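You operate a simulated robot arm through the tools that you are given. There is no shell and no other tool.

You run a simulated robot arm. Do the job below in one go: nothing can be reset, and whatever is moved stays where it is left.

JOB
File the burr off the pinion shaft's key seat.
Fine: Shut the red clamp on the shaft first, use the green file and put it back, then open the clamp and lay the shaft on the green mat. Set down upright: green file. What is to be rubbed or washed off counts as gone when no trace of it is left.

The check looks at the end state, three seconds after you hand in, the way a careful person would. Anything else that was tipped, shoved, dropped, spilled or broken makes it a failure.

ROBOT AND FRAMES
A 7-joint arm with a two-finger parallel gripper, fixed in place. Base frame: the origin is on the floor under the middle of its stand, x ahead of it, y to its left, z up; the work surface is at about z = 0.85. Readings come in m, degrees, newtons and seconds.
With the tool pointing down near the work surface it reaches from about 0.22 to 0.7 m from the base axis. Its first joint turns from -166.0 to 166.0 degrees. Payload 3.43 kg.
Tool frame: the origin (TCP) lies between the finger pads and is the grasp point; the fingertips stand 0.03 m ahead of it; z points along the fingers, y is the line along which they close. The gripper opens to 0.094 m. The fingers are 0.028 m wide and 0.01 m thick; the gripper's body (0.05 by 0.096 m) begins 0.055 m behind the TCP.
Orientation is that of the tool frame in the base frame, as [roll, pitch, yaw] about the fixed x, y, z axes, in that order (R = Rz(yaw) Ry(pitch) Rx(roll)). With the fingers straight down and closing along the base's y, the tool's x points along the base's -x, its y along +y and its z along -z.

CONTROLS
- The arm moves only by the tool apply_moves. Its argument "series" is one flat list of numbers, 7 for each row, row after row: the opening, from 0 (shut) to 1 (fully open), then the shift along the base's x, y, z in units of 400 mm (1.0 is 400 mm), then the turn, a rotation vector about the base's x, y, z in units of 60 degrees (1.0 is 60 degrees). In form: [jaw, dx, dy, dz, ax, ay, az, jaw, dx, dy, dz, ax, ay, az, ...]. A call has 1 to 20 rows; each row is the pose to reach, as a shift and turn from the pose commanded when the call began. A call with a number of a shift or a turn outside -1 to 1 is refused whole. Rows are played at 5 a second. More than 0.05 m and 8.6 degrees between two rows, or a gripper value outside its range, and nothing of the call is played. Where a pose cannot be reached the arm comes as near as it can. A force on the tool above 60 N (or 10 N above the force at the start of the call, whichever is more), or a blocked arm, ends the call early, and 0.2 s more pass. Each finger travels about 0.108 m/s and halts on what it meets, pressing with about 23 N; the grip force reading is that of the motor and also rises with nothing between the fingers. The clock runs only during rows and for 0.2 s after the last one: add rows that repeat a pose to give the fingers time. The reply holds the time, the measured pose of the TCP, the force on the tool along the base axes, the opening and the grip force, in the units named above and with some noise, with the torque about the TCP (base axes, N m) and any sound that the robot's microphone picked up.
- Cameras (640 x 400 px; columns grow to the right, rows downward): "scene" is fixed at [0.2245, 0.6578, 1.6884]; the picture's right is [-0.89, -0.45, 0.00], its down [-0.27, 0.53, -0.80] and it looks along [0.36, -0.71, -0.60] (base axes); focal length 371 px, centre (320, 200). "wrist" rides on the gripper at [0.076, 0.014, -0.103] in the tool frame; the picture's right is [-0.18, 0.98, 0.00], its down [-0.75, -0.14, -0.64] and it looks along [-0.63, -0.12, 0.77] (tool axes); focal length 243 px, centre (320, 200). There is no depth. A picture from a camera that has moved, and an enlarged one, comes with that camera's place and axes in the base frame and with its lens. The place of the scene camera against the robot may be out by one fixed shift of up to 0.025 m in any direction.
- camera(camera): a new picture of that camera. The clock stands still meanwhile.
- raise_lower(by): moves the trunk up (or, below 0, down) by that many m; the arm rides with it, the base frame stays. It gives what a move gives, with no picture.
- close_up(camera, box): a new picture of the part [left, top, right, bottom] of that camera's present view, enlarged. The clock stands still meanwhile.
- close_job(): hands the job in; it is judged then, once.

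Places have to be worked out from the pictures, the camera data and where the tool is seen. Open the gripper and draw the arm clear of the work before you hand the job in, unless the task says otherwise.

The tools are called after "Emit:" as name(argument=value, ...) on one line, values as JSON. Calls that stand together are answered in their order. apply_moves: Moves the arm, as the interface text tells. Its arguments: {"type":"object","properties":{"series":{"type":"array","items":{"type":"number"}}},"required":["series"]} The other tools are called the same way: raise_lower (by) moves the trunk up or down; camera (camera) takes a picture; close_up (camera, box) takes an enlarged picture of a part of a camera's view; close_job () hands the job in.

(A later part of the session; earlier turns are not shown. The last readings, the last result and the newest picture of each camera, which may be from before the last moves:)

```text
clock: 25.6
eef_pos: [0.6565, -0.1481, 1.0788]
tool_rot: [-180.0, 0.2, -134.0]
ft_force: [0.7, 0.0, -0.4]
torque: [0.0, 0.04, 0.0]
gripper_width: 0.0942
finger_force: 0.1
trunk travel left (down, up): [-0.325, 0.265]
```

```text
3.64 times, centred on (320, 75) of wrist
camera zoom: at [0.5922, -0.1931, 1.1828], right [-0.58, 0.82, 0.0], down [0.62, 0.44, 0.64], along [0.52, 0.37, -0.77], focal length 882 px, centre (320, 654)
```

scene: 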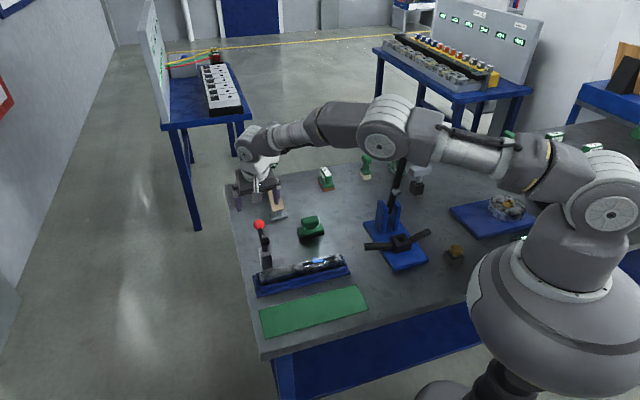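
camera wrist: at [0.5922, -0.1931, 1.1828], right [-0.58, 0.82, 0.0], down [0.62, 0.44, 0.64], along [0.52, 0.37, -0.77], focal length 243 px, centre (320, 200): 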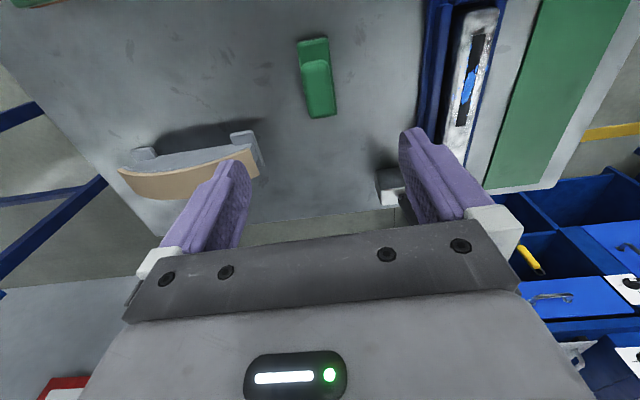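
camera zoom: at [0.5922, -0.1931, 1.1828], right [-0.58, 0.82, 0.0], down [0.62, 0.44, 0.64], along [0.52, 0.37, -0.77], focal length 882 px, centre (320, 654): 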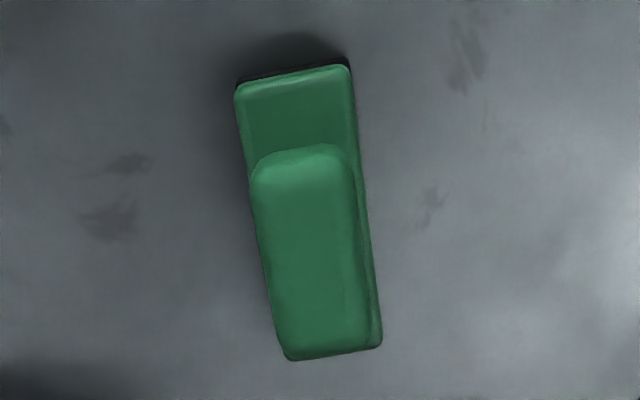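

I estimate the base top at z ≈ 0.872 and the handle at about 0.887–0.912. I'll go down to a TCP height of about 0.935 first and check the alignment.

Emit:
apply_moves(series=[1, 0, 0, -0.09, 0, 0, -0.0167, 1, -0.001, -0.001, -0.18, 0, 0, -0.0167, 1, -0.001, -0.002, -0.27, 0, 0, -0.0167, 1, -0.001, -0.002, -0.36, 0, 0, -0.0167, 1, -0.001, -0.002, -0.36, 0, 0, -0.0167])

Emit:
camera(camera="wrist")

Emit:
close_up(camera="scene", box=[260, 170, 360, 270])

```text
clock: 26.8
eef_pos: [0.657, -0.1464, 0.9375]
tool_rot: [180.0, 0.1, -135.1]
ft_force: [-0.1, -1.0, -0.6]
torque: [-0.01, 0.01, -0.01]
gripper_width: 0.0939
finger_force: 0.0
trunk travel left (down, up): [-0.325, 0.265]
```

```text
taken
camera wrist: at [0.5925, -0.1915, 1.0408], right [-0.56, 0.83, 0.0], down [0.63, 0.43, 0.64], along [0.53, 0.36, -0.77], focal length 243 px, centre (320, 200)
```

wrist: 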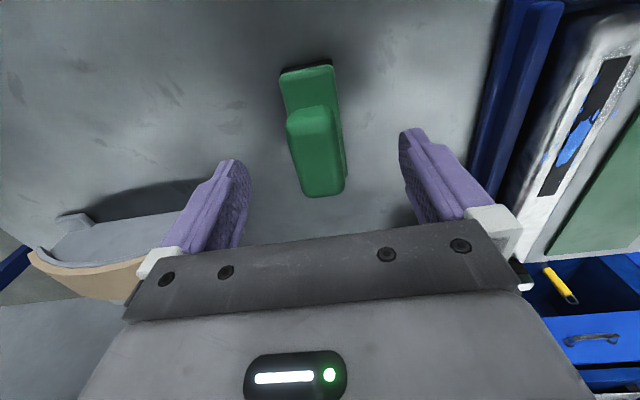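

```text
4.00 times, centred on (310, 220) of scene
camera zoom: at [0.2245, 0.6578, 1.6884], right [-0.89, -0.45, 0.0], down [-0.27, 0.53, -0.8], along [0.36, -0.71, -0.6], focal length 1483 px, centre (360, 120)
```

zoom: 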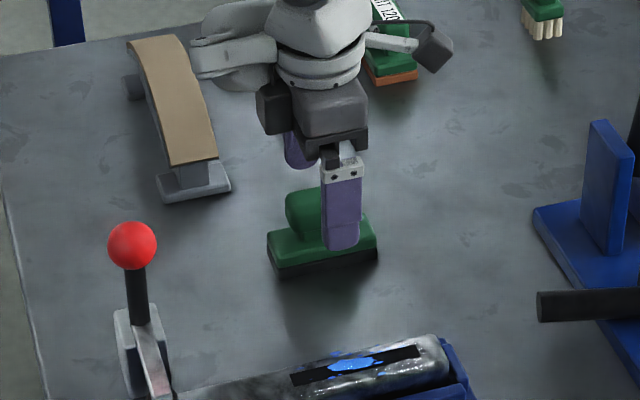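

The handle centre computes to (0.6576, -0.148), less than 2 mm from the tool axis. I'll go down to z ≈ 0.906 and close on the handle.

Emit:
apply_moves(series=[1, 0.002, -0.002, -0.04, 0, 0, 0, 1, 0.003, -0.003, -0.0788, 0, 0, 0, 1, 0.003, -0.003, -0.0788, 0, 0, 0, 0.5, 0.003, -0.003, -0.0788, 0, 0, 0, 0.25, 0.003, -0.003, -0.0788, 0, 0, 0, 0, 0.003, -0.003, -0.0788, 0, 0, 0, 0, 0.003, -0.003, -0.0788, 0, 0, 0, 0, 0.003, -0.003, -0.0788, 0, 0, 0])

Emit:
camera(camera="wrist")

Emit:
close_up(camera="scene", box=[260, 170, 360, 270])

```text
clock: 28.6
eef_pos: [0.6575, -0.1498, 0.9056]
tool_rot: [-180.0, 0.1, -135.1]
ft_force: [-0.3, 0.0, -0.7]
torque: [-0.04, 0.03, 0.01]
gripper_width: 0.0359
finger_force: 22.9
trunk travel left (down, up): [-0.325, 0.265]
```

```text
taken
camera wrist: at [0.5934, -0.1935, 1.009], right [-0.56, 0.83, 0.0], down [0.63, 0.43, 0.64], along [0.53, 0.36, -0.77], focal length 243 px, centre (320, 200)
```

wrist: 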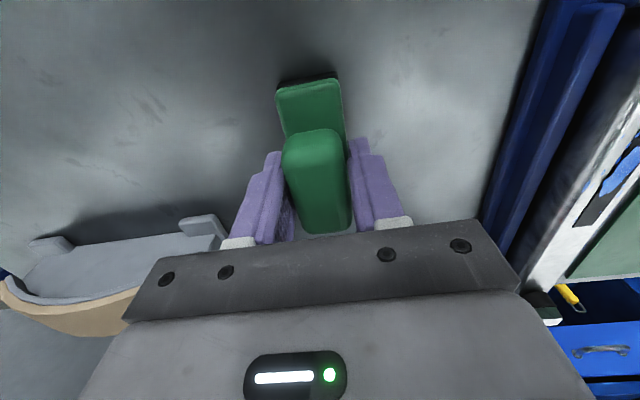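

```text
4.00 times, centred on (310, 220) of scene
camera zoom: at [0.2245, 0.6578, 1.6884], right [-0.89, -0.45, 0.0], down [-0.27, 0.53, -0.8], along [0.36, -0.71, -0.6], focal length 1483 px, centre (360, 120)
```

zoom: 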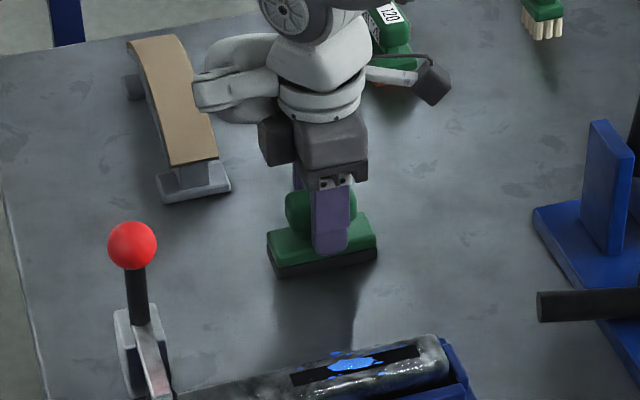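

The grip is firm on the handle at 35.9 mm, with the grasp pose at TCP (0.6575, -0.1498, 0.9056), yaw -135.1°, noted for putting it back. The key seat's centre triangulates to (0.558, -0.015) with its top at z ≈ 0.90. I'll lift the file and carry it over there.

Emit:
apply_moves(series=[0, 0, 0, 0.05, 0, 0, 0, 0, 0, 0, 0.12, 0, 0, 0, 0, 0, 0, 0.21, 0, 0, 0, 0, 0, 0, 0.3, 0, 0, 0, 0, -0.062, 0.0845, 0.3, 0, 0, 0, 0, -0.124, 0.169, 0.3, 0, 0, 0, 0, -0.186, 0.2535, 0.3, 0, 0, 0, 0, -0.248, 0.338, 0.3, 0, 0, 0.01, 0, -0.248, 0.338, 0.3, 0, 0, 0.01])

Emit:
camera(camera="wrist")

Emit:
close_up(camera="scene", box=[240, 180, 380, 320])

```text
clock: 30.6
eef_pos: [0.5612, -0.0114, 1.0229]
tool_rot: [180.0, 0.1, -134.5]
ft_force: [0.5, -0.4, -2.0]
torque: [0.0, 0.01, 0.02]
gripper_width: 0.0354
finger_force: 22.5
trunk travel left (down, up): [-0.325, 0.265]
```

```text
taken
camera wrist: at [0.497, -0.0562, 1.1264], right [-0.57, 0.82, 0.0], down [0.63, 0.44, 0.64], along [0.53, 0.37, -0.77], focal length 243 px, centre (320, 200)
```

wrist: 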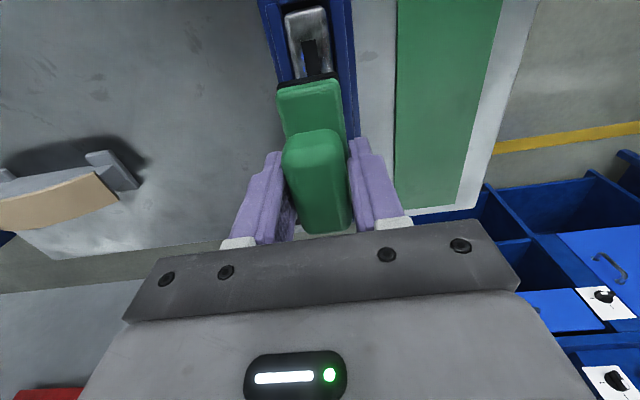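

```text
2.86 times, centred on (310, 250) of scene
camera zoom: at [0.2245, 0.6578, 1.6884], right [-0.89, -0.45, 0.0], down [-0.27, 0.53, -0.8], along [0.36, -0.71, -0.6], focal length 1059 px, centre (349, 57)
```

zoom: 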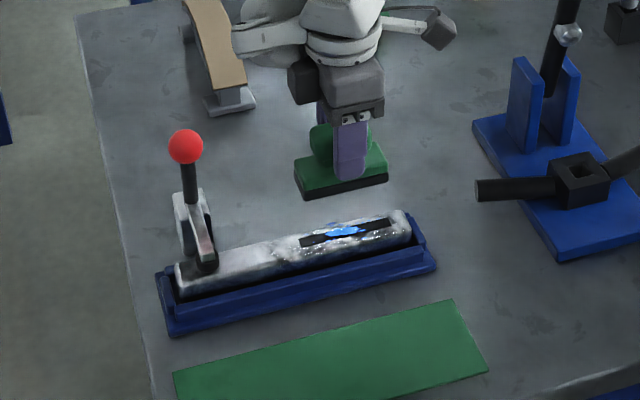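

The file hangs over the slot and is aligned with it, with only its weight of about 2 N on the sensor. I'll lower it in small steps until it touches.

Emit:
apply_moves(series=[0, 0, 0, -0.05, 0, 0, 0, 0, 0, 0, -0.1, 0, 0, 0, 0, 0, 0, -0.135, 0, 0, 0, 0, 0, 0, -0.1425, 0, 0, 0, 0, 0, 0, -0.15, 0, 0, 0, 0, 0, 0, -0.15, 0, 0, 0])

Emit:
close_up(camera="scene", box=[250, 200, 370, 300])

```text
clock: 32.0
eef_pos: [0.5593, -0.0132, 0.9639]
tool_rot: [-180.0, 0.1, -134.5]
ft_force: [0.5, 0.0, -1.9]
torque: [0.0, -0.01, 0.0]
gripper_width: 0.0357
finger_force: 23.2
trunk travel left (down, up): [-0.325, 0.265]
```

```text
4.00 times, centred on (310, 250) of scene
camera zoom: at [0.2245, 0.6578, 1.6884], right [-0.89, -0.45, 0.0], down [-0.27, 0.53, -0.8], along [0.36, -0.71, -0.6], focal length 1483 px, centre (360, 0)
```

zoom: 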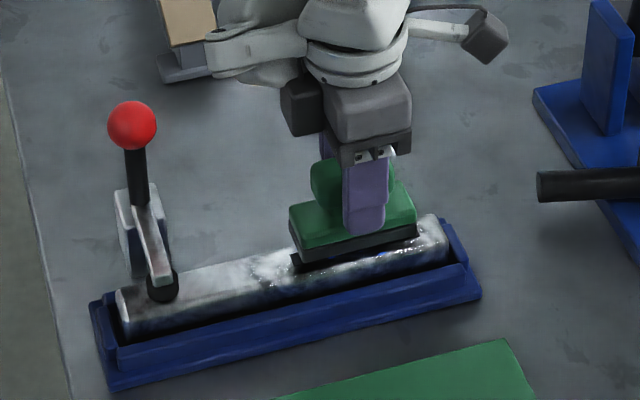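

Just above the seat with no contact yet. I'll continue down in 2 mm steps.

Emit:
apply_moves(series=[0, 0, 0, -0.005, 0, 0, 0, 0, 0, 0, -0.01, 0, 0, 0, 0, 0, 0, -0.015, 0, 0, 0, 0, 0, 0, -0.02, 0, 0, 0, 0, 0, 0, -0.02, 0, 0, 0])

```text
clock: 33.2
eef_pos: [0.5595, -0.014, 0.9574]
tool_rot: [180.0, 0.1, -134.5]
ft_force: [0.2, -0.4, -1.7]
torque: [-0.01, -0.01, 0.0]
gripper_width: 0.0359
finger_force: 23.2
trunk travel left (down, up): [-0.325, 0.265]
```

Still no contact at 0.957, so I'll lower a little more.

Emit:
apply_moves(series=[0, 0, 0, -0.004, 0, 0, 0, 0, 0, 0, -0.008, 0, 0, 0, 0, 0, 0, -0.012, 0, 0, 0, 0, 0, 0, -0.012, 0, 0, 0])

```text
clock: 34.2
eef_pos: [0.5583, -0.0147, 0.9503]
tool_rot: [179.9, 0.1, -134.5]
ft_force: [-0.2, 0.4, -2.1]
torque: [0.03, 0.04, -0.01]
gripper_width: 0.0356
finger_force: 22.8
trunk travel left (down, up): [-0.325, 0.265]
```

Still free at 0.950, so the shaft top is a little lower than I reckoned. I'll keep lowering in small steps.

Emit:
apply_moves(series=[0, 0, 0, -0.004, 0, 0, 0, 0, 0, 0, -0.008, 0, 0, 0, 0, 0, 0, -0.012, 0, 0, 0, 0, 0, 0, -0.012, 0, 0, 0])

Emit:
close_up(camera="scene", box=[290, 230, 360, 280])

```text
clock: 35.2
eef_pos: [0.5592, -0.0142, 0.9476]
tool_rot: [-179.8, 0.1, -134.6]
ft_force: [0.5, -1.4, 18.2]
torque: [-0.03, -0.05, 0.02]
gripper_width: 0.0357
finger_force: 23.0
trunk travel left (down, up): [-0.325, 0.265]
```

```text
8.00 times, centred on (325, 255) of scene
camera zoom: at [0.2245, 0.6578, 1.6884], right [-0.89, -0.45, 0.0], down [-0.27, 0.53, -0.8], along [0.36, -0.71, -0.6], focal length 2966 px, centre (280, -240)
```

zoom: 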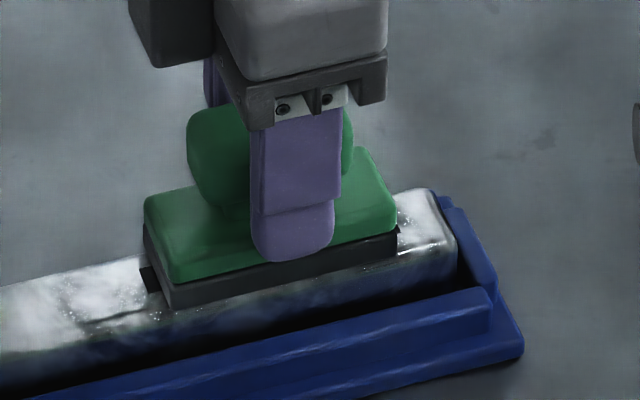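

Contact at z ≈ 0.948 with about 20 N of pressure. I'll file back and forth along the key seat, from +30 to -20 mm.

Emit:
apply_moves(series=[0, 0.0175, 0.0178, 0, 0, 0, 0, 0, 0.035, 0.0357, 0, 0, 0, 0, 0, 0.0526, 0.0535, 0, 0, 0, 0, 0, 0.035, 0.0357, 0, 0, 0, 0, 0, 0.0175, 0.0178, 0, 0, 0, 0, 0, 0, 0, 0, 0, 0, 0, 0, -0.0175, -0.0178, 0, 0, 0, 0, 0, -0.035, -0.0357, 0, 0, 0, 0, 0, -0.0175, -0.0178, 0, 0, 0, 0, 0, 0, 0, 0, 0, 0, 0, 0, 0.0175, 0.0178, 0, 0, 0, 0, 0, 0.035, 0.0357, 0, 0, 0, 0, 0, 0.0526, 0.0535, 0, 0, 0, 0, 0, 0.035, 0.0357, 0, 0, 0, 0, 0, 0.0175, 0.0178, 0, 0, 0, 0, 0, 0, 0, 0, 0, 0, 0, 0, -0.0175, -0.0178, 0, 0, 0, 0, 0, -0.035, -0.0357, 0, 0, 0, 0, 0, -0.0175, -0.0178, 0, 0, 0, 0, 0, 0, 0, 0, 0, 0, 0])

Emit:
close_up(camera="scene", box=[250, 210, 370, 300])

```text
clock: 39.4
eef_pos: [0.558, -0.0147, 0.9471]
tool_rot: [180.0, 0.1, -134.6]
ft_force: [-0.1, 0.4, -1.9]
torque: [0.01, 0.0, 0.04]
gripper_width: 0.0356
finger_force: 23.7
trunk travel left (down, up): [-0.325, 0.265]
```

```text
4.44 times, centred on (310, 255) of scene
camera zoom: at [0.2245, 0.6578, 1.6884], right [-0.89, -0.45, 0.0], down [-0.27, 0.53, -0.8], along [0.36, -0.71, -0.6], focal length 1648 px, centre (364, -44)
```

zoom: 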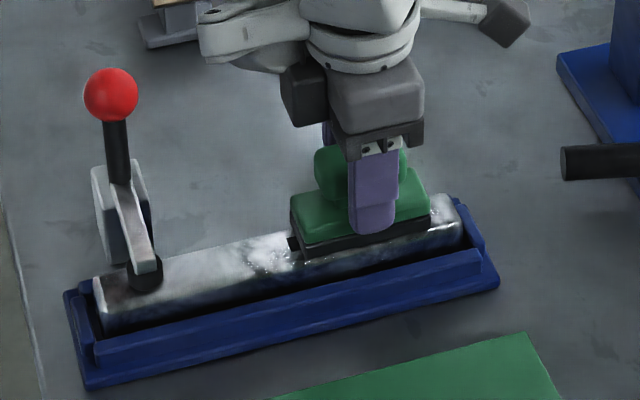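

The force has dropped to just the file's weight, so the file may have shifted slightly in the grip. I'll lift off and see how much burr is left.

Emit:
apply_moves(series=[0, 0, 0, 0.04, 0, 0, 0, 0, 0, 0, 0.09, 0, 0, 0, 0, 0, 0, 0.15, 0, 0, 0, 0, 0, 0, 0.15, 0, 0, 0])

Emit:
close_up(camera="scene", box=[290, 220, 370, 290])

Emit:
camera(camera="wrist")

```text
clock: 40.4
eef_pos: [0.5582, -0.0144, 1.0052]
tool_rot: [179.9, -0.1, -134.5]
ft_force: [0.6, -0.4, -2.1]
torque: [0.0, 0.0, -0.02]
gripper_width: 0.0358
finger_force: 23.4
trunk travel left (down, up): [-0.325, 0.265]
```

```text
5.71 times, centred on (330, 255) of scene
camera zoom: at [0.2245, 0.6578, 1.6884], right [-0.89, -0.45, 0.0], down [-0.27, 0.53, -0.8], along [0.36, -0.71, -0.6], focal length 2118 px, centre (263, -114)
```

zoom: 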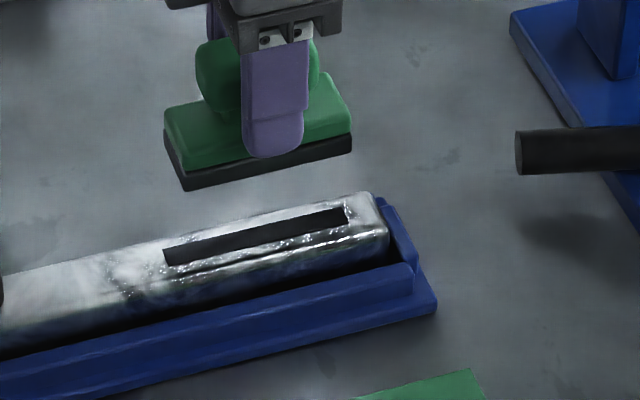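

```text
taken
camera wrist: at [0.4939, -0.0584, 1.1097], right [-0.57, 0.82, 0.0], down [0.63, 0.44, 0.64], along [0.53, 0.37, -0.77], focal length 243 px, centre (320, 200)
```

wrist: 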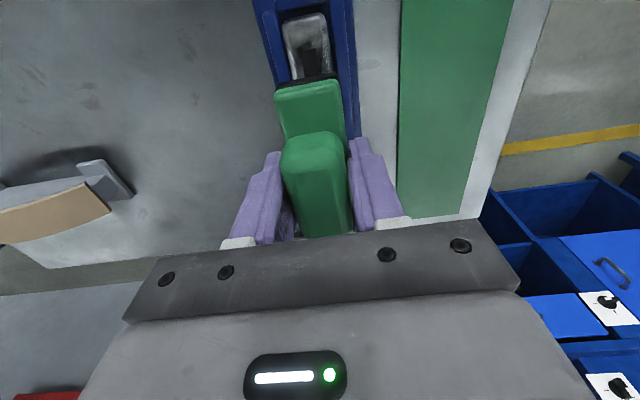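

From the scene camera there's no blue left. I'll raise the file and shift the wrist camera directly over the key seat for an independent close check.

Emit:
apply_moves(series=[0, 0, 0, 0.08, 0, 0, 0, 0, 0, 0, 0.16, 0, 0, 0, 0, 0, 0, 0.2375, 0, 0, 0, 0, 0.0525, 0.0533, 0.2375, 0, 0, 0, 0, 0.105, 0.1067, 0.2375, 0, 0, 0, 0, 0.1575, 0.16, 0.2375, 0, 0, 0, 0, 0.1575, 0.16, 0.2375, 0, 0, 0])

Emit:
camera(camera="wrist")

Emit:
close_up(camera="wrist", box=[250, 0, 370, 90])

Emit:
close_up(camera="scene", box=[305, 235, 355, 275])

```text
clock: 42.0
eef_pos: [0.6199, 0.0521, 1.0998]
tool_rot: [-179.9, 0.1, -134.5]
ft_force: [0.4, -0.1, -2.2]
torque: [0.01, 0.01, -0.03]
gripper_width: 0.0353
finger_force: 23.0
trunk travel left (down, up): [-0.325, 0.265]
```

```text
taken
camera wrist: at [0.5565, 0.0067, 1.2042], right [-0.57, 0.82, 0.0], down [0.63, 0.44, 0.64], along [0.53, 0.37, -0.77], focal length 243 px, centre (320, 200)
```

wrist: 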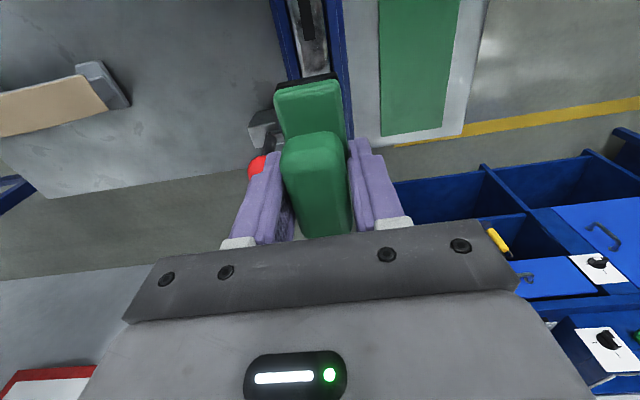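

```text
4.44 times, centred on (310, 45) of wrist
camera zoom: at [0.5565, 0.0067, 1.2042], right [-0.57, 0.82, 0.0], down [0.63, 0.44, 0.64], along [0.53, 0.37, -0.77], focal length 1078 px, centre (364, 889)
```

zoom: 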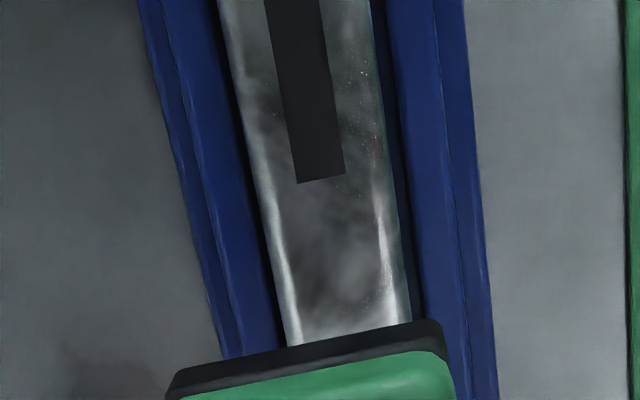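

```text
10.00 times, centred on (330, 255) of scene
camera zoom: at [0.2245, 0.6578, 1.6884], right [-0.89, -0.45, 0.0], down [-0.27, 0.53, -0.8], along [0.36, -0.71, -0.6], focal length 3707 px, centre (220, -350)
```

zoom: 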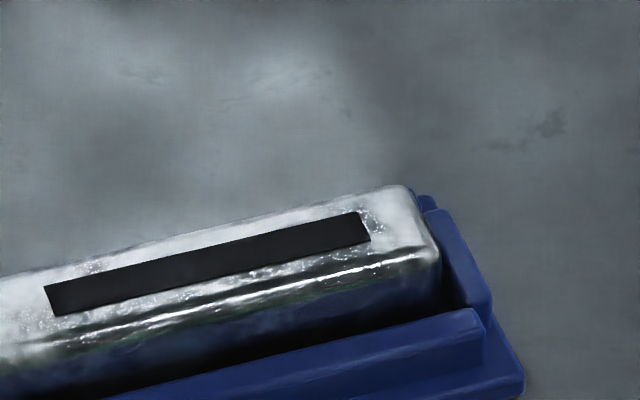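

No blue in either view. I'll shift back a little so the wrist camera also covers the near half of the slot.

Emit:
apply_moves(series=[0, -0.04, -0.04, 0, 0, 0, 0, 0, -0.08, -0.08, 0, 0, 0, 0, 0, -0.08, -0.08, 0, 0, 0, 0])

Emit:
close_up(camera="wrist", box=[250, 0, 370, 90])

```text
clock: 42.8
eef_pos: [0.5893, 0.0192, 1.1007]
tool_rot: [-180.0, 0.0, -134.5]
ft_force: [-0.1, 0.6, -2.4]
torque: [-0.04, -0.03, -0.02]
gripper_width: 0.0355
finger_force: 22.6
trunk travel left (down, up): [-0.325, 0.265]
```

```text
4.44 times, centred on (310, 45) of wrist
camera zoom: at [0.5253, -0.0258, 1.2046], right [-0.57, 0.82, 0.0], down [0.63, 0.44, 0.64], along [0.53, 0.37, -0.77], focal length 1078 px, centre (364, 889)
```

zoom: 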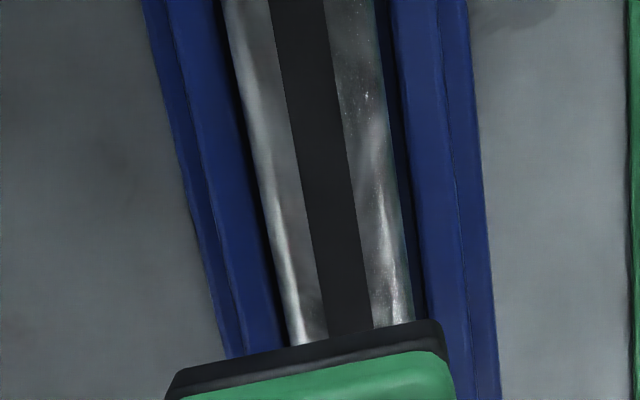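

The whole key seat is clean. Now I'll carry the file back over its original spot and lower it to just above the bench.

Emit:
apply_moves(series=[0, 0.0341, -0.0845, -0.01, 0, 0, -0.002, 0, 0.0682, -0.169, -0.03, 0, 0, -0.004, 0, 0.1023, -0.2535, -0.06, 0, 0, -0.006, 0, 0.1364, -0.338, -0.1, 0, 0, -0.008, 0, 0.1705, -0.4225, -0.15, 0, 0, -0.01, 0, 0.1705, -0.4225, -0.25, 0, 0, -0.01, 0, 0.1705, -0.4225, -0.35, 0, 0, -0.01, 0, 0.1705, -0.4225, -0.43, 0, 0, -0.01, 0, 0.1705, -0.4225, -0.45, 0, 0, -0.01, 0, 0.1705, -0.4225, -0.45, 0, 0, -0.01])

Emit:
close_up(camera="scene", box=[260, 170, 360, 270])

```text
clock: 45.0
eef_pos: [0.6584, -0.1505, 0.9211]
tool_rot: [-180.0, 0.1, -135.1]
ft_force: [-0.3, 0.0, -2.0]
torque: [-0.07, -0.01, 0.02]
gripper_width: 0.0354
finger_force: 22.9
trunk travel left (down, up): [-0.325, 0.265]
```

```text
4.00 times, centred on (310, 220) of scene
camera zoom: at [0.2245, 0.6578, 1.6884], right [-0.89, -0.45, 0.0], down [-0.27, 0.53, -0.8], along [0.36, -0.71, -0.6], focal length 1483 px, centre (360, 120)
```

zoom: 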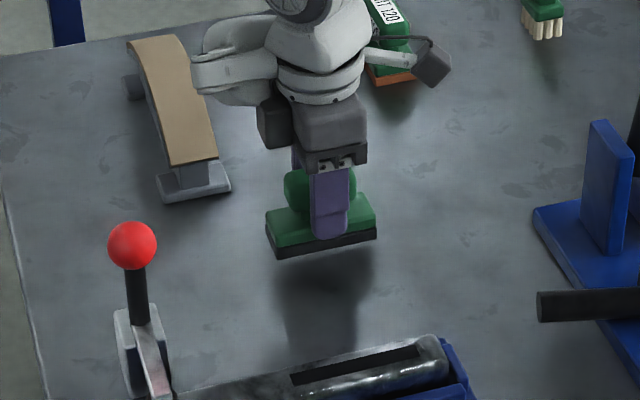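

The file hovers over its spot at the right yaw. I'll lower it gently onto the bench.

Emit:
apply_moves(series=[0, -0.001, 0.001, -0.015, 0, 0, 0, 0, -0.002, 0.0015, -0.025, 0, 0, 0, 0, -0.002, 0.0015, -0.03, 0, 0, 0, 0, -0.002, 0.0015, -0.034, 0, 0, 0, 0, -0.002, 0.0015, -0.034, 0, 0, 0])

```text
clock: 46.2
eef_pos: [0.6573, -0.1494, 0.9085]
tool_rot: [180.0, 0.0, -135.2]
ft_force: [0.4, -0.5, -2.4]
torque: [0.0, 0.0, 0.02]
gripper_width: 0.0355
finger_force: 23.0
trunk travel left (down, up): [-0.325, 0.265]
```

Not touching yet at 0.9085, so I'll go on down in 1 mm steps.

Emit:
apply_moves(series=[0, 0, 0, -0.0025, 0, 0, 0, 0, 0, 0, -0.005, 0, 0, 0, 0, 0, 0, -0.0075, 0, 0, 0, 0, 0, 0, -0.0075, 0, 0, 0])

```text
clock: 47.2
eef_pos: [0.6575, -0.1496, 0.9061]
tool_rot: [-180.0, 0.2, -135.2]
ft_force: [-0.1, 0.4, -2.3]
torque: [0.0, -0.05, -0.03]
gripper_width: 0.0355
finger_force: 22.8
trunk travel left (down, up): [-0.325, 0.265]
```

Still only the file's weight, so I'll take a couple more 1 mm steps.

Emit:
apply_moves(series=[0, 0, 0, -0.0025, 0, 0, 0, 0, 0, 0, -0.005, 0, 0, 0, 0, 0, 0, -0.005, 0, 0, 0])

```text
clock: 48.0
eef_pos: [0.6576, -0.1502, 0.9032]
tool_rot: [-180.0, 0.1, -135.1]
ft_force: [-0.7, -0.7, -2.2]
torque: [0.0, -0.02, -0.01]
gripper_width: 0.0357
finger_force: 22.7
trunk travel left (down, up): [-0.325, 0.265]
```

Still not down, which fits the file having slid a few mm up in the grip when pressed. I'll continue in 1 mm steps.

Emit:
apply_moves(series=[0, 0, 0, -0.0025, 0, 0, 0, 0, 0, 0, -0.005, 0, 0, 0, 0, 0, 0, -0.005, 0, 0, 0])

Emit:
close_up(camera="scene", box=[285, 205, 335, 255])

```text
clock: 48.8
eef_pos: [0.6569, -0.1499, 0.9017]
tool_rot: [-180.0, 0.0, -135.1]
ft_force: [-0.2, 0.5, -1.7]
torque: [-0.03, -0.04, -0.03]
gripper_width: 0.0356
finger_force: 23.0
trunk travel left (down, up): [-0.325, 0.265]
```

```text
8.00 times, centred on (310, 230) of scene
camera zoom: at [0.2245, 0.6578, 1.6884], right [-0.89, -0.45, 0.0], down [-0.27, 0.53, -0.8], along [0.36, -0.71, -0.6], focal length 2966 px, centre (400, -40)
```

zoom: 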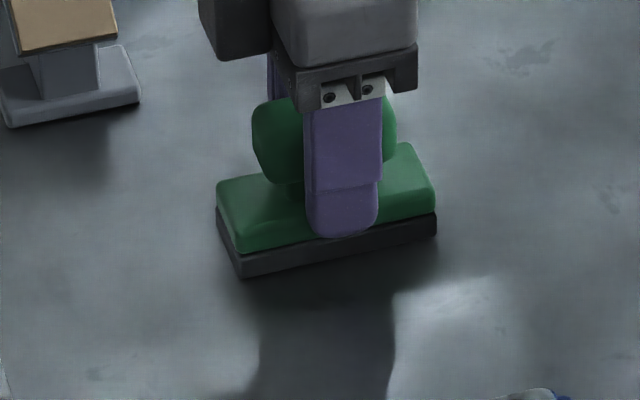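

The corners match the original picture to within a pixel or two, so it's practically down. One or two more 1 mm steps should give contact.

Emit:
apply_moves(series=[0, 0, 0, -0.0025, 0, 0, 0, 0, 0, 0, -0.005, 0, 0, 0, 0, 0, 0, -0.005, 0, 0, 0])

```text
clock: 49.6
eef_pos: [0.6586, -0.1493, 0.9019]
tool_rot: [-179.8, 0.1, -135.1]
ft_force: [-0.3, 3.2, 15.1]
torque: [-0.16, 0.33, 0.01]
gripper_width: 0.0356
finger_force: 23.2
trunk travel left (down, up): [-0.325, 0.265]
```

Contact with the bench (15 N). I'll ease off slightly, open the jaws and lift away.

Emit:
apply_moves(series=[0, 0, 0, 0.004, 0, 0, 0, 0.45, 0, 0, 0.004, 0, 0, 0, 0.8, 0, 0, 0.004, 0, 0, 0, 0.9, 0, 0, 0.004, 0, 0, 0, 0.9, 0, 0, 0.06, 0, 0, 0, 0.9, 0, 0, 0.14, 0, 0, 0, 0.9, 0, 0, 0.23, 0, 0, 0, 0.9, 0, 0, 0.34, 0, 0, 0, 0.9, 0, 0, 0.45, 0, 0, 0, 0.9, 0, 0, 0.45, 0, 0, 0])

Emit:
camera(camera="wrist")

Emit:
close_up(camera="scene", box=[250, 190, 370, 310])

```text
clock: 51.8
eef_pos: [0.6569, -0.1503, 1.0781]
tool_rot: [179.9, 0.1, -135.1]
ft_force: [0.2, -0.6, -0.2]
torque: [0.01, 0.01, 0.0]
gripper_width: 0.0845
finger_force: 0.2
trunk travel left (down, up): [-0.325, 0.265]
```

```text
taken
camera wrist: at [0.5933, -0.194, 1.1821], right [-0.56, 0.83, 0.0], down [0.63, 0.43, 0.64], along [0.53, 0.36, -0.77], focal length 243 px, centre (320, 200)
```

wrist: 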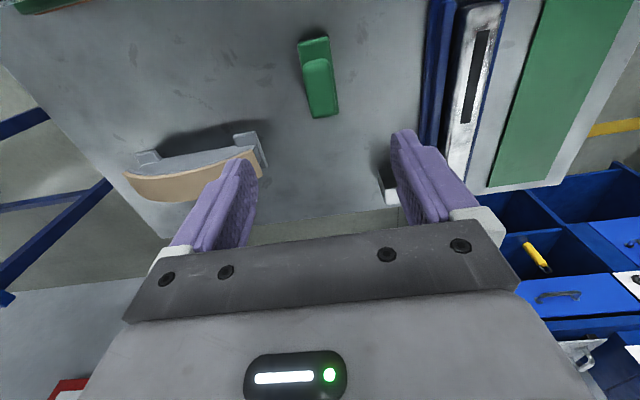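

```text
3.33 times, centred on (310, 250) of scene
camera zoom: at [0.2245, 0.6578, 1.6884], right [-0.89, -0.45, 0.0], down [-0.27, 0.53, -0.8], along [0.36, -0.71, -0.6], focal length 1236 px, centre (353, 33)
```

zoom: 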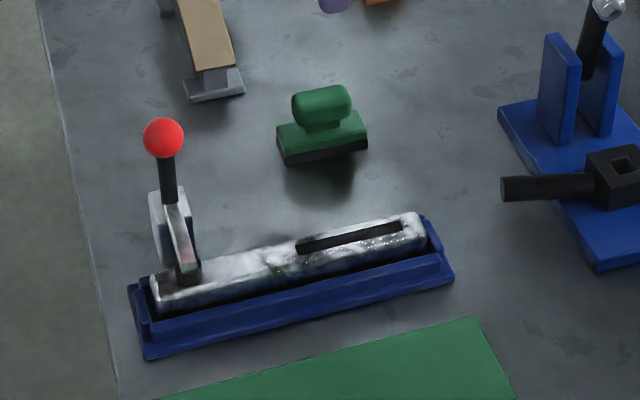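

The file is back upright in its place. Next I'll open the clamp: straighten the wrist, then come down on the shaft side of the red ball with the jaws closed. First, the unyaw and move.

Emit:
apply_moves(series=[0.5, -0.0275, 0.0536, 0.0143, 0, 0, -0.1069, 0, -0.055, 0.1071, 0.0286, 0, 0, -0.2137, 0, -0.0825, 0.1607, 0.0429, 0, 0, -0.3206, 0, -0.11, 0.2143, 0.0571, 0, 0, -0.4274, 0, -0.1375, 0.2679, 0.0714, 0, 0, -0.5343, 0, -0.165, 0.3214, 0.0857, 0, 0, -0.6411, 0, -0.1925, 0.375, 0.1, 0, 0, -0.748, 0, -0.1925, 0.375, 0.1, 0, 0, -0.748])

```text
clock: 53.6
eef_pos: [0.579, -0.0017, 1.1195]
tool_rot: [-180.0, 0.1, 179.8]
ft_force: [0.1, 0.3, -0.4]
torque: [0.03, 0.0, 0.01]
gripper_width: 0.0
finger_force: 22.8
trunk travel left (down, up): [-0.325, 0.265]
```

Straight down at (0.579, -0.002, 1.12). Now I'll yaw -44° and tilt 15° on the way to the shaft side of the ball, staying above it.

Emit:
apply_moves(series=[0, 0.0271, 0.031, -0.0107, -0.0137, -0.0339, -0.1041, 0, 0.0543, 0.0619, -0.0214, -0.0275, -0.0679, -0.2083, 0, 0.0814, 0.0929, -0.0321, -0.0412, -0.1018, -0.3124, 0, 0.1086, 0.1239, -0.0429, -0.055, -0.1357, -0.4166, 0, 0.1357, 0.1549, -0.0536, -0.0687, -0.1696, -0.5207, 0, 0.1629, 0.1858, -0.0643, -0.0825, -0.2036, -0.6249, 0, 0.19, 0.2168, -0.075, -0.0962, -0.2375, -0.729, 0, 0.19, 0.2168, -0.075, -0.0962, -0.2375, -0.729])

Emit:
camera(camera="wrist")

Emit:
close_up(camera="scene", box=[220, 170, 360, 290])

```text
clock: 55.4
eef_pos: [0.6547, 0.0876, 1.0863]
tool_rot: [-180.0, 15.1, 135.8]
ft_force: [-0.2, 0.2, -0.5]
torque: [0.0, -0.02, 0.01]
gripper_width: 0.0
finger_force: 22.3
trunk travel left (down, up): [-0.325, 0.265]
```

```text
taken
camera wrist: at [0.593, 0.1654, 1.1675], right [0.81, 0.58, 0.05], down [0.3, -0.49, 0.82], along [0.5, -0.65, -0.58], focal length 243 px, centre (320, 200)
```

wrist: 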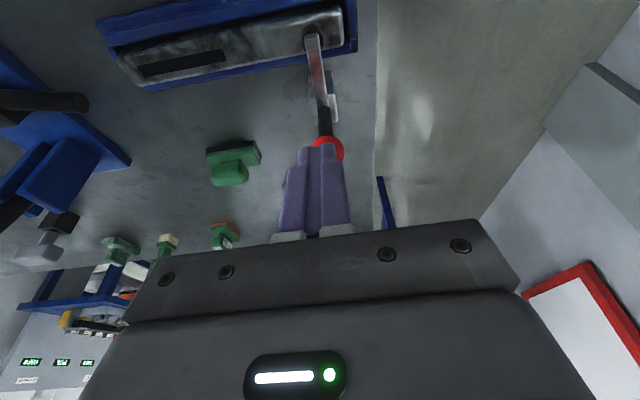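

```text
3.33 times, centred on (290, 230) of scene
camera zoom: at [0.2245, 0.6578, 1.6884], right [-0.89, -0.45, 0.0], down [-0.27, 0.53, -0.8], along [0.36, -0.71, -0.6], focal length 1236 px, centre (420, 100)
```

zoom: 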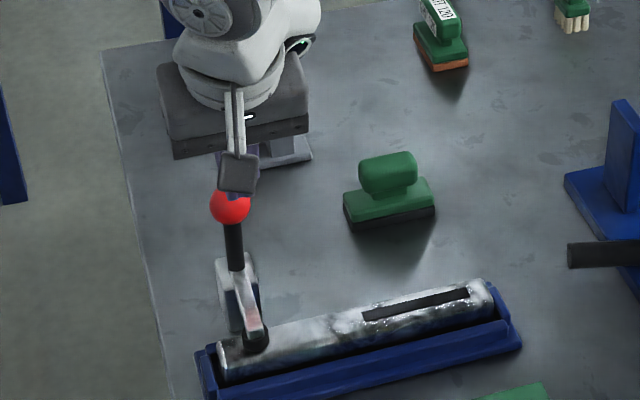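

The ball is at (0.6955, 0.048, 1.00), about 57 mm ahead of the tool. I'll go down beside it on the shaft side and push it outward in small steps.

Emit:
apply_moves(series=[0, 0, 0, -0.07, 0, 0, 0, 0, 0, 0, -0.14, 0, 0, 0, 0, 0, 0, -0.203, 0, 0, 0, 0, 0.018, -0.0174, -0.203, 0, 0, 0, 0, 0.036, -0.0348, -0.203, 0, 0, 0, 0, 0.045, -0.0435, -0.203, 0, 0, 0, 0, 0.054, -0.0522, -0.203, 0, 0, 0, 0, 0.063, -0.0609, -0.203, 0, 0, 0, 0, 0.072, -0.0696, -0.203, 0, 0, 0, 0, 0.081, -0.0783, -0.203, 0, 0, 0, 0, 0.09, -0.087, -0.203, 0, 0, 0, 0, 0.099, -0.0957, -0.203, 0, 0, 0, 0, 0.108, -0.1044, -0.203, 0, 0, 0, 0, 0.117, -0.1131, -0.203, 0, 0, 0, 0, 0.117, -0.1131, -0.203, 0, 0, 0])

Emit:
camera(camera="wrist")

Emit:
close_up(camera="scene", box=[220, 170, 360, 290])

```text
clock: 58.6
eef_pos: [0.702, 0.0423, 1.0071]
tool_rot: [-179.9, 15.0, 135.9]
ft_force: [-0.2, -0.2, 0.4]
torque: [-0.01, -0.01, -0.01]
gripper_width: 0.0
finger_force: 22.7
trunk travel left (down, up): [-0.325, 0.265]
```

```text
taken
camera wrist: at [0.6407, 0.1209, 1.088], right [0.81, 0.58, 0.05], down [0.31, -0.49, 0.82], along [0.5, -0.65, -0.58], focal length 243 px, centre (320, 200)
```

wrist: 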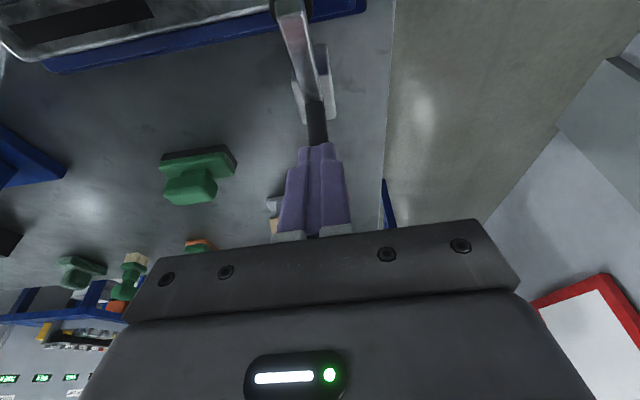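

```text
3.33 times, centred on (290, 230) of scene
camera zoom: at [0.2245, 0.6578, 1.6884], right [-0.89, -0.45, 0.0], down [-0.27, 0.53, -0.8], along [0.36, -0.71, -0.6], focal length 1236 px, centre (420, 100)
```

zoom: 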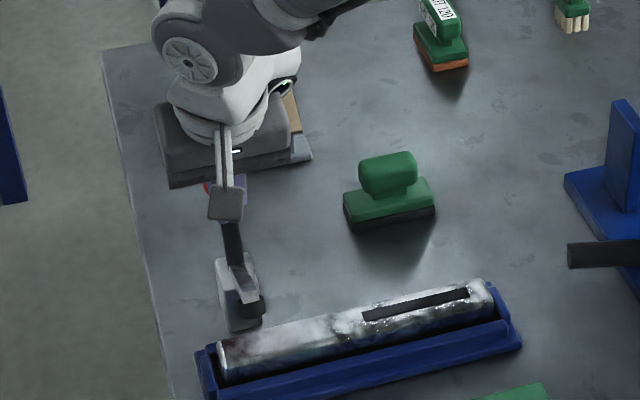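

The pad has lifted off and the lever is past its snap point. I'll back off, rise above the ball, open the jaws, and then grip the ball to take the handle the rest of the way down.

Emit:
apply_moves(series=[0, -0.027, 0.026, 0, 0, 0, 0, 0, -0.054, 0.0521, 0, 0, 0, 0, 0, -0.054, 0.0521, 0.065, 0, 0, 0, 0, -0.054, 0.0521, 0.13, 0, 0, 0, 0.5, -0.054, 0.0521, 0.2, 0, 0, 0, 1, -0.054, 0.0521, 0.2, 0, 0, 0, 1, -0.02, 0.0193, 0.2, 0, 0, 0, 1, 0.015, -0.0145, 0.2, 0, 0, 0, 1, 0.015, -0.0145, 0.2, 0, 0, 0])

Emit:
camera(camera="wrist")

Emit:
close_up(camera="scene", box=[240, 200, 340, 300])

```text
clock: 60.6
eef_pos: [0.7097, 0.0381, 1.0874]
tool_rot: [-179.9, 15.0, 136.0]
ft_force: [-0.5, -0.2, -0.4]
torque: [0.0, -0.01, -0.03]
gripper_width: 0.0939
finger_force: 0.0
trunk travel left (down, up): [-0.325, 0.265]
```

```text
taken
camera wrist: at [0.6479, 0.1173, 1.1685], right [0.81, 0.58, 0.05], down [0.31, -0.49, 0.82], along [0.5, -0.65, -0.58], focal length 243 px, centre (320, 200)
```

wrist: 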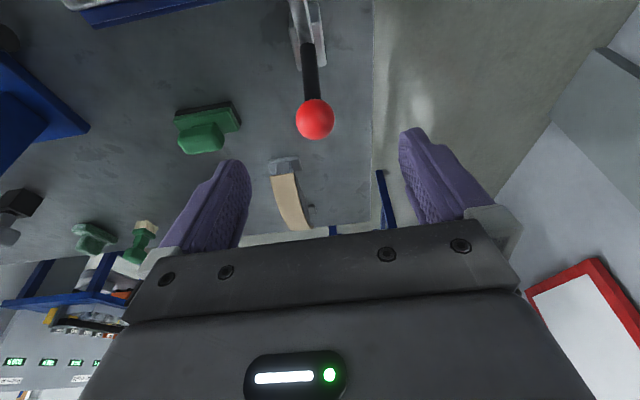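

```text
4.00 times, centred on (290, 250) of scene
camera zoom: at [0.2245, 0.6578, 1.6884], right [-0.89, -0.45, 0.0], down [-0.27, 0.53, -0.8], along [0.36, -0.71, -0.6], focal length 1483 px, centre (440, 0)
```

zoom: 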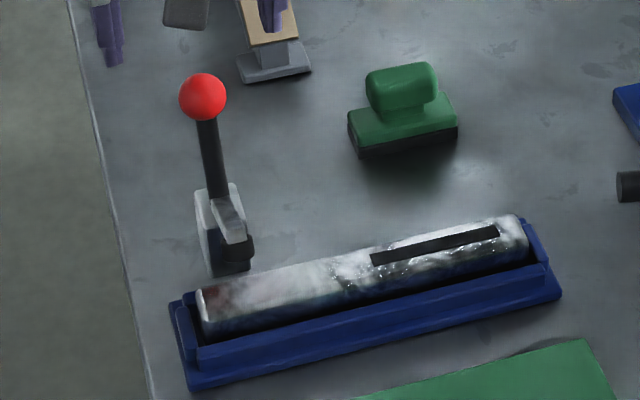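

The handle rests at about 78° again, with the ball at (0.722, 0.020, 1.00). I'll go down astride it and grip.

Emit:
apply_moves(series=[1, 0.0092, -0.0141, -0.066, 0, 0, 0, 1, 0.0183, -0.0282, -0.132, 0, 0, 0, 1, 0.0275, -0.0423, -0.1985, 0, 0, 0, 1, 0.0275, -0.0423, -0.1985, 0, 0, 0, 0.4, 0.0275, -0.0423, -0.1985, 0, 0, 0, 0, 0.0275, -0.0423, -0.1985, 0, 0, 0, 0, 0.0275, -0.0423, -0.1985, 0, 0, 0, 0, 0.0275, -0.0423, -0.1985, 0, 0, 0])

Emit:
camera(camera="wrist")

```text
clock: 62.4
eef_pos: [0.7211, 0.0207, 1.0092]
tool_rot: [180.0, 15.1, 136.1]
ft_force: [10.7, 11.1, 2.2]
torque: [0.26, -0.34, 0.23]
gripper_width: 0.0334
finger_force: 44.9
trunk travel left (down, up): [-0.325, 0.265]
```

```text
taken
camera wrist: at [0.6591, 0.0995, 1.0895], right [0.81, 0.59, 0.05], down [0.31, -0.49, 0.82], along [0.5, -0.65, -0.58], focal length 243 px, centre (320, 200)
```

wrist: 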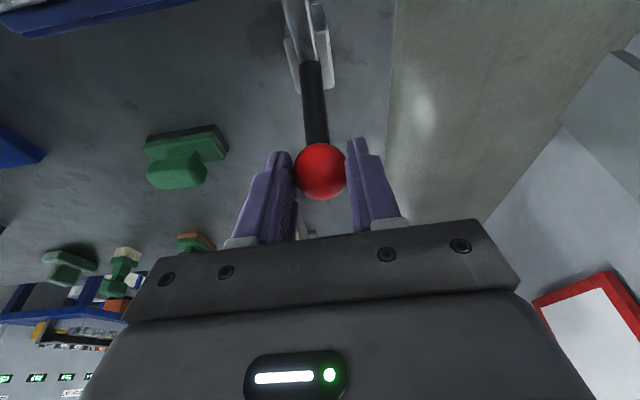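

Gripped again at 33 mm with some side load. Now I'll swing it outward along the arc down to about 50°.

Emit:
apply_moves(series=[0, 0.011, -0.009, -0.0035, 0, 0, 0, 0, 0.0223, -0.018, -0.008, 0, 0, 0, 0, 0.0353, -0.0288, -0.0153, 0, 0, 0, 0, 0.048, -0.0395, -0.0238, 0, 0, 0, 0, 0.0603, -0.0495, -0.0338, 0, 0, 0, 0, 0.0715, -0.0585, -0.045, 0, 0, 0, 0, 0.0715, -0.0585, -0.045, 0, 0, 0])

Emit:
camera(camera="wrist")

```text
clock: 64.0
eef_pos: [0.7493, -0.0047, 0.9892]
tool_rot: [-179.7, 15.1, 136.0]
ft_force: [-8.6, 9.2, 5.1]
torque: [0.71, 1.0, -0.07]
gripper_width: 0.0332
finger_force: 45.0
trunk travel left (down, up): [-0.325, 0.265]
```

```text
taken
camera wrist: at [0.6854, 0.0742, 1.0697], right [0.81, 0.58, 0.05], down [0.31, -0.49, 0.82], along [0.5, -0.65, -0.57], focal length 243 px, centre (320, 200)
```

wrist: 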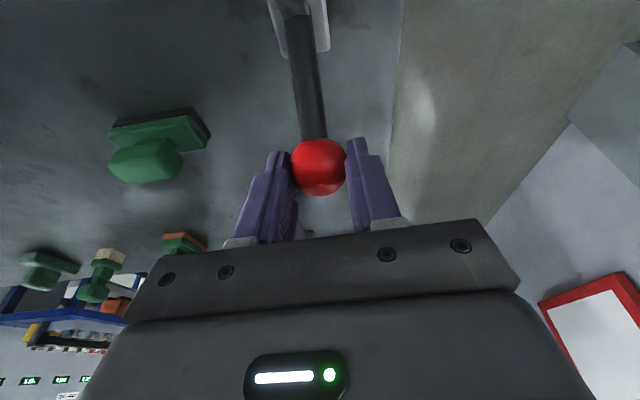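

The side load is gone. I'll continue down toward the original open angle.

Emit:
apply_moves(series=[0, 0.0099, -0.0096, -0.0125, 0, 0, 0, 0, 0.0189, -0.0182, -0.0263, 0, 0, 0, 0, 0.027, -0.0261, -0.0408, 0, 0, 0, 0, 0.0342, -0.033, -0.0565, 0, 0, 0, 0, 0.0342, -0.033, -0.0565, 0, 0, 0])

Emit:
camera(camera="wrist")

Emit:
close_up(camera="scene", box=[240, 200, 340, 300])

```text
clock: 65.2
eef_pos: [0.7593, -0.0162, 0.9714]
tool_rot: [179.7, 15.5, 136.1]
ft_force: [19.7, 7.5, 19.3]
torque: [0.91, 0.47, 0.0]
gripper_width: 0.0336
finger_force: 45.4
out of reach, approached as far as the arm can: row 3, 4, 5
trunk travel left (down, up): [-0.325, 0.265]
```

```text
taken
camera wrist: at [0.6957, 0.0627, 1.0508], right [0.81, 0.58, 0.05], down [0.3, -0.49, 0.82], along [0.5, -0.65, -0.57], focal length 243 px, centre (320, 200)
```

wrist: 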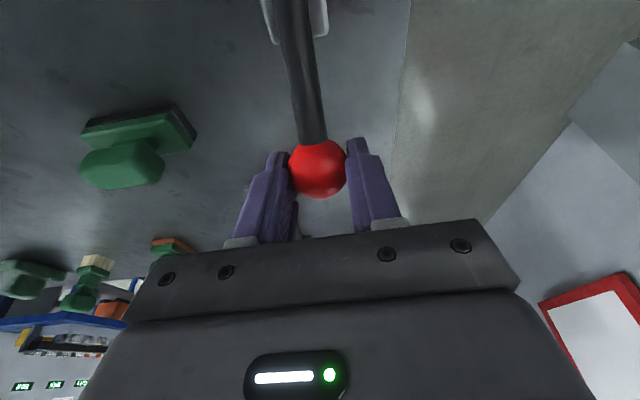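

```text
4.00 times, centred on (290, 250) of scene
camera zoom: at [0.2245, 0.6578, 1.6884], right [-0.89, -0.45, 0.0], down [-0.27, 0.53, -0.8], along [0.36, -0.71, -0.6], focal length 1483 px, centre (440, 0)
```

zoom: 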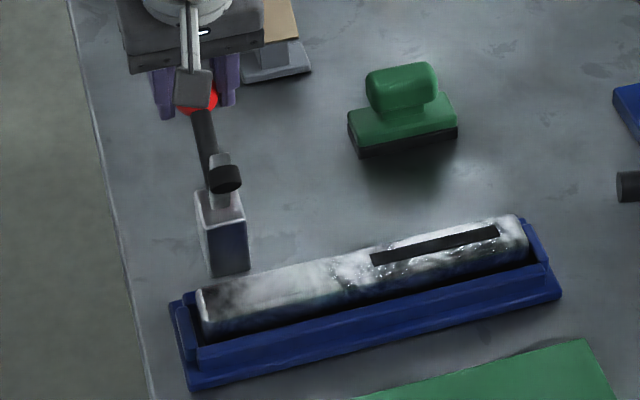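

The ball is at about (0.759, -0.020, 0.955), only a few degrees short of its original open position, and the arm is at its reach limit. I'll press down a bit more in a reachable direction.

Emit:
apply_moves(series=[0, -0.006, 0.003, -0.01, 0, 0, 0, 0, -0.0138, 0.0063, -0.0265, 0, 0, 0, 0, -0.0138, 0.0063, -0.0325, 0, 0, 0, 0, -0.0138, 0.0063, -0.0325, 0, 0, 0])

Emit:
close_up(camera="scene", box=[240, 210, 300, 290])

Emit:
camera(camera="wrist")

```text
clock: 66.2
eef_pos: [0.7575, -0.0151, 0.9589]
tool_rot: [179.8, 15.5, 136.1]
ft_force: [43.1, 5.7, 25.6]
torque: [0.71, 0.27, 0.14]
gripper_width: 0.0335
finger_force: 44.3
trunk travel left (down, up): [-0.325, 0.265]
```

```text
5.00 times, centred on (270, 250) of scene
camera zoom: at [0.2245, 0.6578, 1.6884], right [-0.89, -0.45, 0.0], down [-0.27, 0.53, -0.8], along [0.36, -0.71, -0.6], focal length 1854 px, centre (570, -50)
```

zoom: 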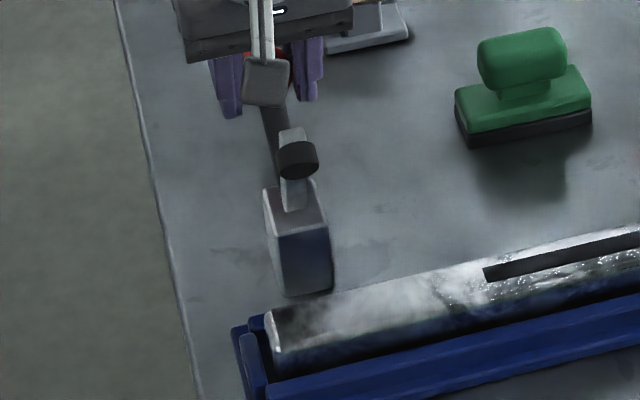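

```text
taken
camera wrist: at [0.6934, 0.0644, 1.0382], right [0.81, 0.59, 0.05], down [0.3, -0.49, 0.82], along [0.51, -0.65, -0.57], focal length 243 px, centre (320, 200)
```

wrist: 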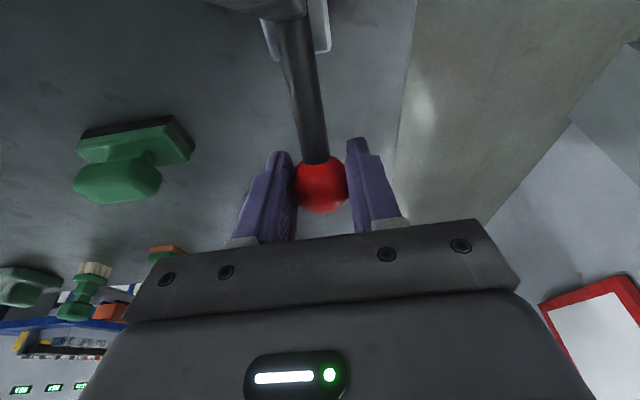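

The pad arm matches its original fully open picture and the lever is at its stop. I'll unload the tool slightly, release and lift clear.

Emit:
apply_moves(series=[0, 0.005, 0.005, 0.004, 0, 0, 0, 0, 0.008, 0.008, 0.008, 0, 0, 0, 0.6, 0.008, 0.008, 0.008, 0, 0, 0, 1, 0.006, 0.006, 0.008, 0, 0, 0, 1, 0.0, 0.004, 0.01, 0, 0, 0, 1, -0.01, 0.012, 0.07, 0, 0, 0, 1, -0.02, 0.022, 0.15, 0, 0, 0, 1, -0.03, 0.032, 0.24, 0, 0, 0, 1, -0.04, 0.042, 0.34, 0, 0, 0, 1, -0.04, 0.042, 0.34, 0, 0, 0])

Emit:
close_up(camera="scene", box=[240, 200, 340, 300])

Emit:
camera(camera="wrist")

```text
clock: 68.4
eef_pos: [0.7369, -0.0003, 1.0874]
tool_rot: [-179.8, 15.0, 136.0]
ft_force: [0.0, -0.5, -0.3]
torque: [-0.02, -0.03, -0.02]
gripper_width: 0.0939
finger_force: 0.1
trunk travel left (down, up): [-0.325, 0.265]
```

```text
4.00 times, centred on (290, 250) of scene
camera zoom: at [0.2245, 0.6578, 1.6884], right [-0.89, -0.45, 0.0], down [-0.27, 0.53, -0.8], along [0.36, -0.71, -0.6], focal length 1483 px, centre (440, 0)
```

zoom: 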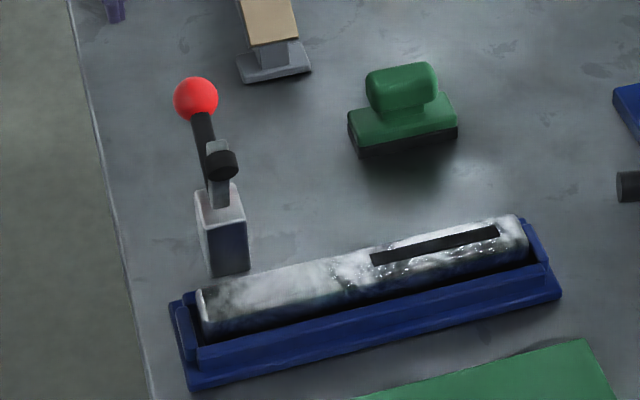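

```text
taken
camera wrist: at [0.6744, 0.0792, 1.1686], right [0.81, 0.58, 0.05], down [0.31, -0.49, 0.82], along [0.5, -0.65, -0.58], focal length 243 px, centre (320, 200)
```

wrist: 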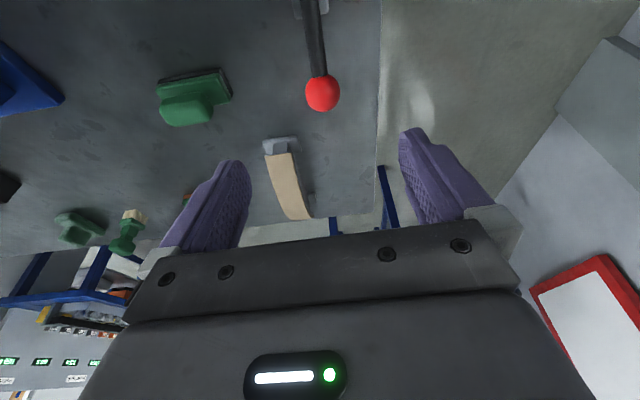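

The clamp is fully open and holding. Now the shaft: I'll straighten the wrist and return to the middle to study the cradle and pick a grasp.

Emit:
apply_moves(series=[1, -0.0489, 0.0036, 0.0257, 0.0137, 0.0339, 0.1041, 1, -0.0979, 0.0071, 0.0414, 0.0275, 0.0679, 0.2083, 1, -0.1468, 0.0107, 0.0571, 0.0412, 0.1018, 0.3124, 1, -0.1957, 0.0143, 0.0686, 0.055, 0.1357, 0.4166, 1, -0.2446, 0.0179, 0.08, 0.0687, 0.1696, 0.5207, 1, -0.2936, 0.0214, 0.0825, 0.0825, 0.2036, 0.6249, 1, -0.3425, 0.025, 0.0825, 0.0962, 0.2375, 0.729, 1, -0.3425, 0.025, 0.0825, 0.0962, 0.2375, 0.729])

```text
clock: 70.2
eef_pos: [0.5974, 0.0117, 1.1243]
tool_rot: [-179.9, 0.1, -179.9]
ft_force: [-0.6, 1.4, 0.0]
torque: [0.01, 0.01, 0.02]
gripper_width: 0.0941
finger_force: 0.1
trunk travel left (down, up): [-0.325, 0.265]
```

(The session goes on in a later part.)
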